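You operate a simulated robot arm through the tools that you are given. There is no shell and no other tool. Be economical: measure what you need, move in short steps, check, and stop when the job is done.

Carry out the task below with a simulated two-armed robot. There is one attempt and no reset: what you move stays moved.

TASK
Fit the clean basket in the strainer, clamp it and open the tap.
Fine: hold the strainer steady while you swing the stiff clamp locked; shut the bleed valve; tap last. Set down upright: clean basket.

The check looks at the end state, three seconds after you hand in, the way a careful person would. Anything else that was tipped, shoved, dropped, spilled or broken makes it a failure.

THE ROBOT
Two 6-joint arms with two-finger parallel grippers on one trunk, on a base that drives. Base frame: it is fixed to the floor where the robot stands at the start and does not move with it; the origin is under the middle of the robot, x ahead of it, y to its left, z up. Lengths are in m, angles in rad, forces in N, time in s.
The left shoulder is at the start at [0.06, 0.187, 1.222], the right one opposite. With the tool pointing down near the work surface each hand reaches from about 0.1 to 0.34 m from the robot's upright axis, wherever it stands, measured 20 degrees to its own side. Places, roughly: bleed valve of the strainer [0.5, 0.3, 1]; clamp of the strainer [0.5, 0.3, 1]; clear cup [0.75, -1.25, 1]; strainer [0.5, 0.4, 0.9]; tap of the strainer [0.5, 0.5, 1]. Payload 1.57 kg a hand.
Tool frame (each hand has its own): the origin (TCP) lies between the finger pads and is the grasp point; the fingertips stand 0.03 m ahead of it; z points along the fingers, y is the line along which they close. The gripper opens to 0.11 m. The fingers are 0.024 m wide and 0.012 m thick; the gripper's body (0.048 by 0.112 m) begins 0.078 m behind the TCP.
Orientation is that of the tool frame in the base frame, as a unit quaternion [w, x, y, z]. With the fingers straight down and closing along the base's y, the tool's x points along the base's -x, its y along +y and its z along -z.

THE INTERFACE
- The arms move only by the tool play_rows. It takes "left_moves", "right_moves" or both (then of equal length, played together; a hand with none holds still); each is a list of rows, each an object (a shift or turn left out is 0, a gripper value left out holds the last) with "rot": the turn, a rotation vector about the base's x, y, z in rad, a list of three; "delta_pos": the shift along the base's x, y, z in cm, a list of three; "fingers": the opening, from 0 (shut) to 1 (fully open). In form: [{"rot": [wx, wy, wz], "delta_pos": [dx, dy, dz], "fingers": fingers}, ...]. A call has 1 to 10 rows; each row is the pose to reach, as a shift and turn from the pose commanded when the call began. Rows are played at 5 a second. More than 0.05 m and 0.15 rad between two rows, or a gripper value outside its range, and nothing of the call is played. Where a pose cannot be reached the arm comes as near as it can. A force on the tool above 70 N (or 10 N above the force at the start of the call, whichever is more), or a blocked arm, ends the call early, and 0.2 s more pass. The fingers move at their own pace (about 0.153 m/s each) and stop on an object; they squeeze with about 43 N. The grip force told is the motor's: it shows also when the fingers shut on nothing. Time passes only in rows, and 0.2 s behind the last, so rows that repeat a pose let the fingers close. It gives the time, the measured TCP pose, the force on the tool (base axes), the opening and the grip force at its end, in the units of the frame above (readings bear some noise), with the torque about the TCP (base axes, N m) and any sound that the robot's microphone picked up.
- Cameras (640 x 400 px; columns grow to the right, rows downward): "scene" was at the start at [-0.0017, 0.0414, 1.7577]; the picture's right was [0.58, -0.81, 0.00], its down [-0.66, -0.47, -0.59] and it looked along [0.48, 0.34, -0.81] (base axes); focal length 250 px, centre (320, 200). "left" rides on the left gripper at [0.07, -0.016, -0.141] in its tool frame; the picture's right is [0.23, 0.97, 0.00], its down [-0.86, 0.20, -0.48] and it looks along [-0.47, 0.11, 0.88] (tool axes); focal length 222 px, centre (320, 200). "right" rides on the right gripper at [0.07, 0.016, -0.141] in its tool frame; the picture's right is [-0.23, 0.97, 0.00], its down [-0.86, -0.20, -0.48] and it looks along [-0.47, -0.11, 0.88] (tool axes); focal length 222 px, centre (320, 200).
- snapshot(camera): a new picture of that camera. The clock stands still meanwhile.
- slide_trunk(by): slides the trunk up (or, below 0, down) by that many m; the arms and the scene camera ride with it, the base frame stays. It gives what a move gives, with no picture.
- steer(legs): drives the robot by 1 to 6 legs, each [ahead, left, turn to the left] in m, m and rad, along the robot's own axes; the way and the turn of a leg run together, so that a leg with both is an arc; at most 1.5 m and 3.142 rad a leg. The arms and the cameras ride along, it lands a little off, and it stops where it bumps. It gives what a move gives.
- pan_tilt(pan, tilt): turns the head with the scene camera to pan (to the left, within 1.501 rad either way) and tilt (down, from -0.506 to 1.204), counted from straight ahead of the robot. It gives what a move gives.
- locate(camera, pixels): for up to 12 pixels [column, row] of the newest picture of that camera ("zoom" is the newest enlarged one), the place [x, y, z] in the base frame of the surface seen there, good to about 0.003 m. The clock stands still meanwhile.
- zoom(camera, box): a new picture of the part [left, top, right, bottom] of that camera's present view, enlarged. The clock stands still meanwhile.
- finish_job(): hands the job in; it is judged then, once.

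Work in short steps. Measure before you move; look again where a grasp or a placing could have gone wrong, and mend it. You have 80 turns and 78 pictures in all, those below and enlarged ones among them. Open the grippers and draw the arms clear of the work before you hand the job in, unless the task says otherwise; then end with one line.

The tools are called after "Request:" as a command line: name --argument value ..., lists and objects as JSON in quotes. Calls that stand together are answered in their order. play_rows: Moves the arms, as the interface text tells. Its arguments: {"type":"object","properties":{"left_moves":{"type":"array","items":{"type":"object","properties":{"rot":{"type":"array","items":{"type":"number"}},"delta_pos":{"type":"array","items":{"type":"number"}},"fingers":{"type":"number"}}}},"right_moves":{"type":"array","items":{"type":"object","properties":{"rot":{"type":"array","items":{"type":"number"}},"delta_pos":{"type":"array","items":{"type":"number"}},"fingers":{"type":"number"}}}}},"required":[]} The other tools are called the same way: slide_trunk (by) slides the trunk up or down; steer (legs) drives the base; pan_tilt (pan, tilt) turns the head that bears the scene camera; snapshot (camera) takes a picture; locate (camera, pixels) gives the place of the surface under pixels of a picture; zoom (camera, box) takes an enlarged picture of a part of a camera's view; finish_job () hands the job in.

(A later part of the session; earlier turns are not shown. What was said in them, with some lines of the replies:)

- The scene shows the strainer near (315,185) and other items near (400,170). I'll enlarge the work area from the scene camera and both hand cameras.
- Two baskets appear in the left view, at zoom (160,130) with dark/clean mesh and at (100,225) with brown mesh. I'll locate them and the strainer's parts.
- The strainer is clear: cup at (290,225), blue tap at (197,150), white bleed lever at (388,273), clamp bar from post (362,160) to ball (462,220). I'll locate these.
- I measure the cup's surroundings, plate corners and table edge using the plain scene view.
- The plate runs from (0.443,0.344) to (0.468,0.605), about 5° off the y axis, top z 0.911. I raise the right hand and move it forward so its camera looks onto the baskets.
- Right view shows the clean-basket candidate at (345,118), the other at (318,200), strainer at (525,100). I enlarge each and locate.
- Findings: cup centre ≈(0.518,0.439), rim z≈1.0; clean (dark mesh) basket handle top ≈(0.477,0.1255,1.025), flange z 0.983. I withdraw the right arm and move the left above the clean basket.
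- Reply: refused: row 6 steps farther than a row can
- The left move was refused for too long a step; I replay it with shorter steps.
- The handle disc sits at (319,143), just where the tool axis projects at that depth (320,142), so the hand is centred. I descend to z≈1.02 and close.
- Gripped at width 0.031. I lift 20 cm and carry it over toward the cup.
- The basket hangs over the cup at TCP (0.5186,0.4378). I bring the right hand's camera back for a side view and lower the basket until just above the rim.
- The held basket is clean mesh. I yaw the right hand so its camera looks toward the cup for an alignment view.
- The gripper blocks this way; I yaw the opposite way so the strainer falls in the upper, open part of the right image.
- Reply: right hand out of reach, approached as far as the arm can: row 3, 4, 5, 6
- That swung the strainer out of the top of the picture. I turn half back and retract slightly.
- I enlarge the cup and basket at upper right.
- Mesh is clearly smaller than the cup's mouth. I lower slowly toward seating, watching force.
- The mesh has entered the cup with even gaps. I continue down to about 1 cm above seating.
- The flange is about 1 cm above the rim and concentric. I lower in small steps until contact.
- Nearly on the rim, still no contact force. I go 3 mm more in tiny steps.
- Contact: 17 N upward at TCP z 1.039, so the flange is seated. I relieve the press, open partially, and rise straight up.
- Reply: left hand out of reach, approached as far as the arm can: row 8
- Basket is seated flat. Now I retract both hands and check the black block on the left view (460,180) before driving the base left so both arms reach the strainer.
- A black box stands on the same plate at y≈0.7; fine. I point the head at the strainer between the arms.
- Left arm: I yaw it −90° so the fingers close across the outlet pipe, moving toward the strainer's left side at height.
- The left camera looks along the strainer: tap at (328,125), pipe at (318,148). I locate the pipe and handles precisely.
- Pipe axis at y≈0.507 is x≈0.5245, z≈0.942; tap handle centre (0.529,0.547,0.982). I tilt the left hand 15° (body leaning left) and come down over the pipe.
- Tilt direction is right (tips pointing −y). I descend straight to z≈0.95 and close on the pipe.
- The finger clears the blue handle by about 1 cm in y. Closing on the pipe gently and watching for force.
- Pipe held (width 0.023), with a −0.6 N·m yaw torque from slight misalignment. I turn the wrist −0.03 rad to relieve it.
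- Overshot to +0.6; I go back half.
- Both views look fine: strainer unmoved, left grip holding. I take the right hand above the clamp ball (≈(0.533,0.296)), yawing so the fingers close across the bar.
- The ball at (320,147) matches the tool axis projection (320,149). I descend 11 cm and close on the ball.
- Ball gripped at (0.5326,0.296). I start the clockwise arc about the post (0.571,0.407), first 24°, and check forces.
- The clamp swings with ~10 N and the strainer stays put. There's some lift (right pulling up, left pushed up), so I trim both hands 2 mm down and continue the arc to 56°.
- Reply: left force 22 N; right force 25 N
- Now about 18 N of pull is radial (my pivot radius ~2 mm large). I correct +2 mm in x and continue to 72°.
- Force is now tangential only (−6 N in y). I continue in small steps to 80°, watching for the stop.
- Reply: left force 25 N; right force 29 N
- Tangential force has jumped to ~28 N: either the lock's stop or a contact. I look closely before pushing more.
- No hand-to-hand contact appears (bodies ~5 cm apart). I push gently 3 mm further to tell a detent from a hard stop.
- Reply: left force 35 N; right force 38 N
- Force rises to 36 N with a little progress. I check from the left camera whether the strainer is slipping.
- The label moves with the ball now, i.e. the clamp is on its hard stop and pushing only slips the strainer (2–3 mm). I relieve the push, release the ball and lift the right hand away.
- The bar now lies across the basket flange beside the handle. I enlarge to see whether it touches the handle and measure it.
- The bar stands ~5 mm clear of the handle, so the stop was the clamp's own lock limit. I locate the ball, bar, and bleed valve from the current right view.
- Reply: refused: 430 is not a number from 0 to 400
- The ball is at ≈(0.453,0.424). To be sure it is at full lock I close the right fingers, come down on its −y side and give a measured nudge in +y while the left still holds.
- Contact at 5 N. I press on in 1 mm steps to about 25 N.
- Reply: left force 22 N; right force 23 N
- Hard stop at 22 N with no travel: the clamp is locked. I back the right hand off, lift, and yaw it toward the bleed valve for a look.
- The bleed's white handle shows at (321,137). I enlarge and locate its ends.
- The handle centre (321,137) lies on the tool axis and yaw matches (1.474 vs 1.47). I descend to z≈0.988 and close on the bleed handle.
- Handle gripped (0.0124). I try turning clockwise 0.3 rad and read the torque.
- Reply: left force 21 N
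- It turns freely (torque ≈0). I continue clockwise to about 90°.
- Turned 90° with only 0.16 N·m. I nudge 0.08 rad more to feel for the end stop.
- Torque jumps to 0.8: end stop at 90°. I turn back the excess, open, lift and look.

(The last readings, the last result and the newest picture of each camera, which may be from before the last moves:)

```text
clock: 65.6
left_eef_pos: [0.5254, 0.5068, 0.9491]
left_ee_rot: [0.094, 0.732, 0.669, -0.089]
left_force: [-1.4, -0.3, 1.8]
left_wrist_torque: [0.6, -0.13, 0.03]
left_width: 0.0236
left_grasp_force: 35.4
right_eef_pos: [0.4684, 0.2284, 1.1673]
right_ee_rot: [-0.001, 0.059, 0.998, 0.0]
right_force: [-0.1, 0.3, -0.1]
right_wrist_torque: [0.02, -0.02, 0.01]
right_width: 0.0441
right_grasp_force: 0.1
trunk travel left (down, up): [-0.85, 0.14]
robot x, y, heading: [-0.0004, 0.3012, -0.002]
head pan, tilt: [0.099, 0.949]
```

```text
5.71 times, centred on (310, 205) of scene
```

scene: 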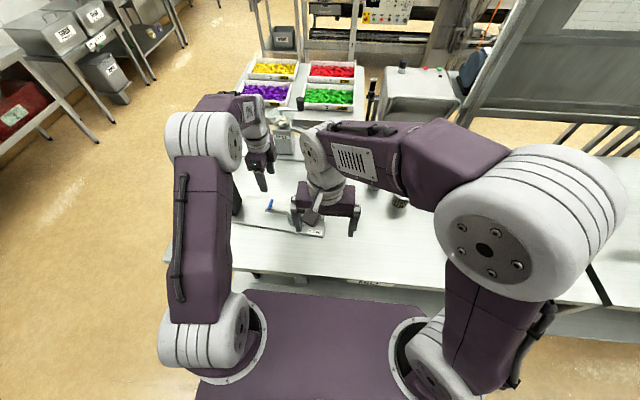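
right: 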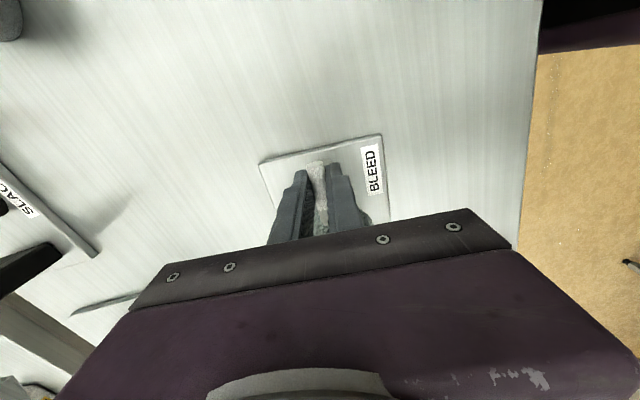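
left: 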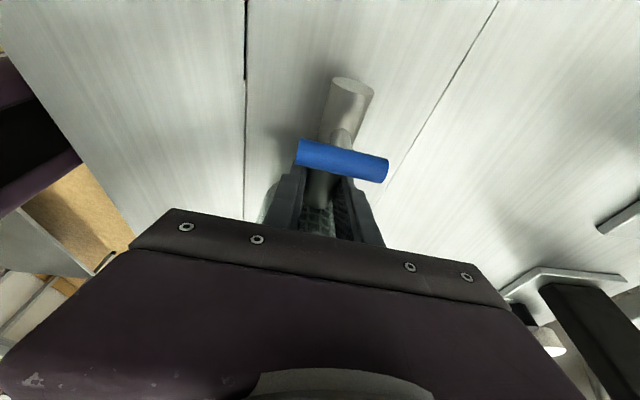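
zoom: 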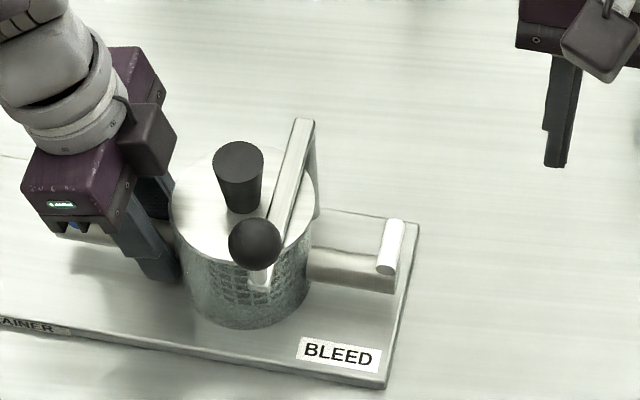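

The bleed lever now lies across its pipe (shut). I release the pipe with the left hand, rise straight up, and unwind tilt and yaw over the tap.

Request:
play_rows --left_moves '[{"fingers": 0.6}, {"fingers": 0.6}, {"delta_pos": [0, 0, 3]}, {"delta_pos": [0, 0, 7]}, {"delta_pos": [0, 0, 11]}, {"delta_pos": [0, 1, 15]}, {"rot": [0.13, 0, 0], "delta_pos": [0.3, 3, 17]}, {"rot": [0.26, 0, 0], "delta_pos": [0.5, 4.4, 17]}, {"rot": [0.26, 0, 0], "delta_pos": [0.5, 4.4, 17]}]'

Request:
play_rows --left_moves '[{"rot": [0, 0, 0.15]}, {"rot": [0, 0, 0.3]}, {"rot": [0, 0, 0.45]}, {"rot": [0, 0, 0.6]}, {"rot": [0, 0, 0.75]}, {"rot": [0, 0, 0.9]}, {"rot": [0, 0, 1.05]}, {"rot": [0, 0, 1.2]}, {"rot": [0, 0, 1.35]}, {"rot": [0, 0, 1.5]}]'

Request:
snapshot --camera "left"

```text
clock: 67.6
left_eef_pos: [0.5291, 0.5524, 1.1195]
left_ee_rot: [-0.001, 0.739, 0.674, -0.001]
left_force: [0.4, -0.6, 0.3]
left_wrist_torque: [0.01, 0.03, 0.02]
left_width: 0.0662
left_grasp_force: 0.1
right_eef_pos: [0.4697, 0.2301, 1.168]
right_ee_rot: [0.0, 0.059, 0.998, 0.0]
right_force: [0.5, 0.7, -0.5]
right_wrist_torque: [-0.04, -0.02, -0.01]
right_width: 0.044
right_grasp_force: 0.0
trunk travel left (down, up): [-0.85, 0.14]
robot x, y, heading: [0.0002, 0.2973, 0.002]
head pan, tilt: [0.099, 0.949]
```

```text
clock: 69.8
left_eef_pos: [0.5304, 0.5507, 1.1201]
left_ee_rot: [0.0, 0.08, 0.997, -0.002]
left_force: [-0.2, 0.4, -0.1]
left_wrist_torque: [0.01, 0.01, 0.0]
left_width: 0.066
left_grasp_force: 0.1
right_eef_pos: [0.4693, 0.2288, 1.1681]
right_ee_rot: [0.0, 0.06, 0.998, 0.0]
right_force: [1.0, 0.1, -0.6]
right_wrist_torque: [0.01, 0.03, -0.01]
right_width: 0.044
right_grasp_force: 0.0
trunk travel left (down, up): [-0.85, 0.14]
robot x, y, heading: [0.0005, 0.2963, -0.0]
head pan, tilt: [0.099, 0.949]
```

```text
15 pictures are left
```

left: 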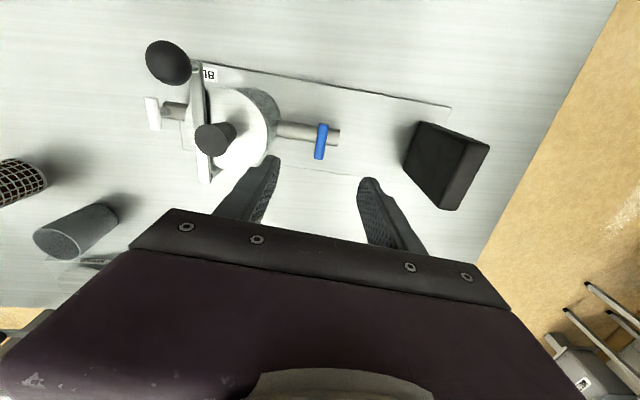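

The blue handle's centre (321,142) is on the tool axis (320,143), yaw −0.16. I check its ends and then descend.

Request:
locate --camera "left" --pixels '[[322, 127], [321, 142], [319, 156]]'

Request:
play_rows --left_moves '[{"rot": [0, 0, 0.04], "delta_pos": [0, 0, -3]}, {"rot": [0, 0, 0.04], "delta_pos": [0, 0, -6]}, {"rot": [0, 0, 0.04], "delta_pos": [0, 0, -9]}, {"rot": [0, 0, 0.04], "delta_pos": [0, 0, -11]}, {"rot": [0, 0, 0.04], "delta_pos": [0, 0, -13]}, {"rot": [0, 0, 0.04], "delta_pos": [0, 0, -13]}]'

Request:
snapshot --camera "left"

```text
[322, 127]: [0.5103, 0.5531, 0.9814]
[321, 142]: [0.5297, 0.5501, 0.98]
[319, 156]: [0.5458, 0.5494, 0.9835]
```

```text
clock: 71.2
left_eef_pos: [0.5298, 0.5501, 0.9896]
left_ee_rot: [0.0, 0.062, 0.998, -0.002]
left_force: [0.7, 0.2, -0.1]
left_wrist_torque: [0.01, 0.0, 0.02]
left_width: 0.0659
left_grasp_force: 0.0
right_eef_pos: [0.4687, 0.2283, 1.1683]
right_ee_rot: [0.001, 0.059, 0.998, 0.0]
right_force: [0.4, -0.4, 0.1]
right_wrist_torque: [0.02, -0.03, 0.0]
right_width: 0.044
right_grasp_force: 0.1
trunk travel left (down, up): [-0.85, 0.14]
robot x, y, heading: [-0.0015, 0.3, 0.002]
head pan, tilt: [0.099, 0.949]
```

```text
14 pictures are left
```

left: 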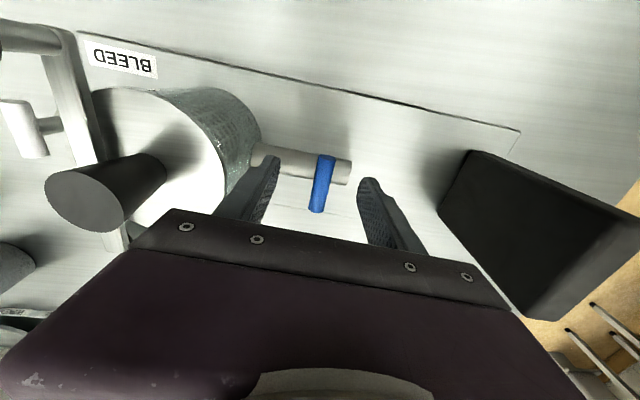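

Handle is centred between the fingers. I close on it and try 0.3 rad counter-clockwise, reading the torque.

Request:
play_rows --left_moves '[{"fingers": 0.25}, {"fingers": 0}, {"fingers": 0}, {"fingers": 0}, {"rot": [0, 0, 0.06]}, {"rot": [0, 0, 0.1]}, {"rot": [0, 0, 0.1]}]'

```text
clock: 72.8
left_eef_pos: [0.5291, 0.5518, 0.9895]
left_ee_rot: [0.0, 0.011, 1.0, -0.002]
left_force: [0.2, 0.4, -0.3]
left_wrist_torque: [0.05, -0.11, 0.01]
left_width: 0.0126
left_grasp_force: 29.4
right_eef_pos: [0.4692, 0.2295, 1.167]
right_ee_rot: [-0.001, 0.059, 0.998, -0.001]
right_force: [0.0, -0.2, 0.4]
right_wrist_torque: [-0.01, 0.01, 0.01]
right_width: 0.044
right_grasp_force: 0.1
trunk travel left (down, up): [-0.85, 0.14]
robot x, y, heading: [0.0, 0.3004, -0.002]
head pan, tilt: [0.099, 0.949]
```

No resistance. I continue counter-clockwise by 0.4 rad and re-check.

Request:
play_rows --left_moves '[{"rot": [0, 0, 0.1]}, {"rot": [0, 0, 0.2]}, {"rot": [0, 0, 0.3]}, {"rot": [0, 0, 0.4]}, {"rot": [0, 0, 0.4]}]'

```text
clock: 74.0
left_eef_pos: [0.5299, 0.5518, 0.9882]
left_ee_rot: [0.001, -0.188, 0.982, -0.001]
left_force: [-2.1, 1.5, -0.1]
left_wrist_torque: [0.06, -0.18, 0.01]
left_width: 0.0126
left_grasp_force: 29.8
right_eef_pos: [0.4691, 0.2296, 1.1685]
right_ee_rot: [-0.001, 0.059, 0.998, 0.0]
right_force: [-0.5, 0.9, -0.2]
right_wrist_torque: [-0.02, 0.01, -0.01]
right_width: 0.0439
right_grasp_force: 0.1
trunk travel left (down, up): [-0.85, 0.14]
robot x, y, heading: [-0.001, 0.2997, 0.003]
head pan, tilt: [0.099, 0.949]
```

It turns freely this way. I finish to along-pipe (another 1.09 rad).

Request:
play_rows --left_moves '[{"rot": [0, 0, 0.14]}, {"rot": [0, 0, 0.28]}, {"rot": [0, 0, 0.42]}, {"rot": [0, 0, 0.56]}, {"rot": [0, 0, 0.7]}, {"rot": [0, 0, 0.84]}, {"rot": [0, 0, 0.98]}, {"rot": [0, 0, 1.09]}, {"rot": [0, 0, 1.09]}]'

Request:
zoom --camera "scene" --box '[240, 150, 360, 250]'

```text
clock: 76.0
left_eef_pos: [0.5303, 0.5519, 0.9902]
left_ee_rot: [0.001, -0.67, 0.742, -0.001]
left_force: [-0.7, -0.4, 0.1]
left_wrist_torque: [-0.24, 0.06, 0.02]
left_width: 0.0125
left_grasp_force: 30.0
right_eef_pos: [0.4698, 0.2291, 1.1687]
right_ee_rot: [-0.001, 0.058, 0.998, 0.001]
right_force: [-0.8, 0.5, 0.3]
right_wrist_torque: [0.01, -0.03, -0.02]
right_width: 0.0441
right_grasp_force: 0.0
trunk travel left (down, up): [-0.85, 0.14]
robot x, y, heading: [0.0007, 0.2997, 0.005]
head pan, tilt: [0.099, 0.949]
```

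```text
4.00 times, centred on (300, 200) of scene
```

zoom: 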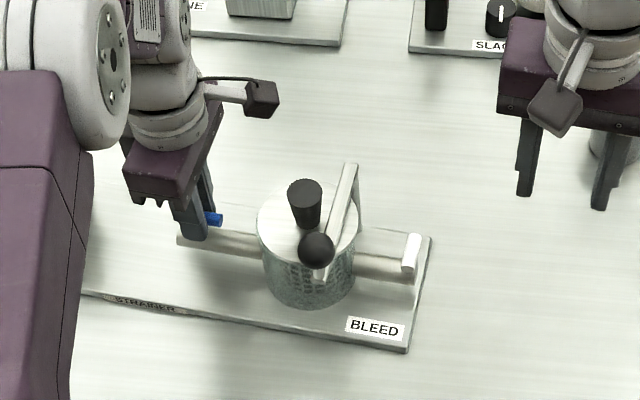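

The handle is along the pipe. I nudge 0.08 rad further to reach the end stop.

Request:
play_rows --left_moves '[{"rot": [0, 0, 0.05]}, {"rot": [0, 0, 0.09]}, {"rot": [0, 0, 0.09]}]'

```text
clock: 76.8
left_eef_pos: [0.5309, 0.5522, 0.9898]
left_ee_rot: [0.001, -0.702, 0.712, -0.001]
left_force: [0.2, 0.6, 0.5]
left_wrist_torque: [0.02, 0.04, -0.41]
left_width: 0.0126
left_grasp_force: 29.8
right_eef_pos: [0.4692, 0.2297, 1.1672]
right_ee_rot: [0.0, 0.06, 0.998, 0.0]
right_force: [-0.1, -0.8, 0.3]
right_wrist_torque: [-0.06, 0.0, -0.01]
right_width: 0.0439
right_grasp_force: 0.0
trunk travel left (down, up): [-0.85, 0.14]
robot x, y, heading: [-0.0008, 0.2967, -0.001]
head pan, tilt: [0.099, 0.949]
```

Torque −0.4: the end stop is reached. I ease back slightly, release, and lift away; the right hand retreats too.

Request:
play_rows --left_moves '[{"rot": [0, 0, -0.03]}, {"rot": [0, 0, -0.03], "fingers": 0.5}, {"rot": [0, 0, -0.03], "fingers": 0.5}, {"rot": [0, 0, -0.03], "delta_pos": [0, 0, 4]}, {"rot": [0, 0, -0.03], "delta_pos": [0, 0, 8]}, {"rot": [0, 0, -0.03], "delta_pos": [0, 0, 12]}, {"rot": [0, 0, -0.03], "delta_pos": [-2, 2, 16]}, {"rot": [0, 0, -0.03], "delta_pos": [-5, 4, 19]}, {"rot": [0, 0, -0.03], "delta_pos": [-9, 6, 21]}, {"rot": [0, 0, -0.03], "delta_pos": [-13, 8, 22]}]' --right_moves '[{}, {}, {}, {"delta_pos": [-2, -1, 1]}, {"delta_pos": [-5, -2, 2]}, {"delta_pos": [-8, -4, 3]}, {"delta_pos": [-11, -6, 4], "fingers": 1}, {"delta_pos": [-14, -8, 5]}, {"delta_pos": [-16, -10, 6]}, {"delta_pos": [-16, -10, 6]}]'

Request:
zoom --camera "scene" --box '[250, 170, 350, 240]'

Request:
snapshot --camera "scene"

```text
clock: 79.0
left_eef_pos: [0.3976, 0.6316, 1.21]
left_ee_rot: [0.001, -0.691, 0.723, -0.002]
left_force: [0.2, 1.0, 0.9]
left_wrist_torque: [0.01, 0.0, -0.02]
left_width: 0.0552
left_grasp_force: 0.0
right_eef_pos: [0.306, 0.1297, 1.2278]
right_ee_rot: [0.001, 0.06, 0.998, 0.0]
right_force: [0.1, -0.1, 0.2]
right_wrist_torque: [-0.05, -0.02, -0.01]
right_width: 0.1103
right_grasp_force: 0.1
trunk travel left (down, up): [-0.85, 0.14]
robot x, y, heading: [-0.0008, 0.2968, 0.006]
head pan, tilt: [0.099, 0.949]
```

```text
5.71 times, centred on (300, 205) of scene
```

zoom: 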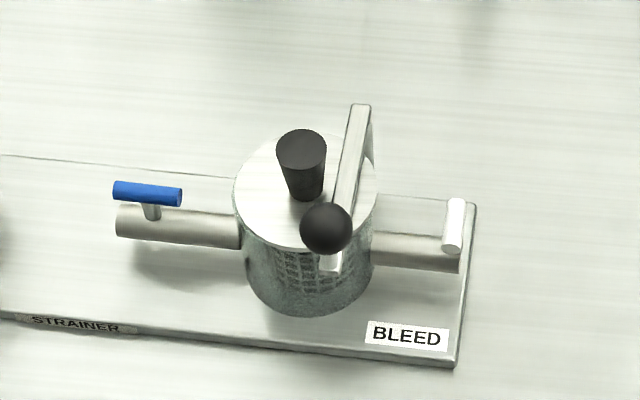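

```text
11 pictures are left
```

scene: 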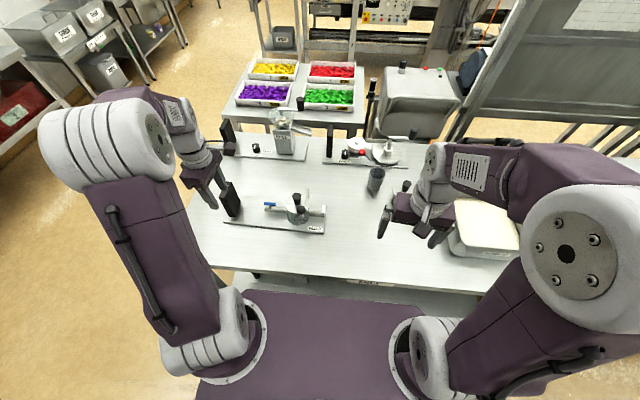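

The tap lies along its pipe, the bleed lever across its pipe, the clamp is over the flange and the basket is upright. Both hands are open and clear, so I hand in.

Request:
finish_job

```text
The job is handed in.
```

The clean basket is seated upright in the strainer, the clamp is locked, the bleed valve is shut and the tap was opened last. While I swung the clamp, the strainer slipped about 2–3 mm along its pipe; nothing else was disturbed, and the job is handed in.
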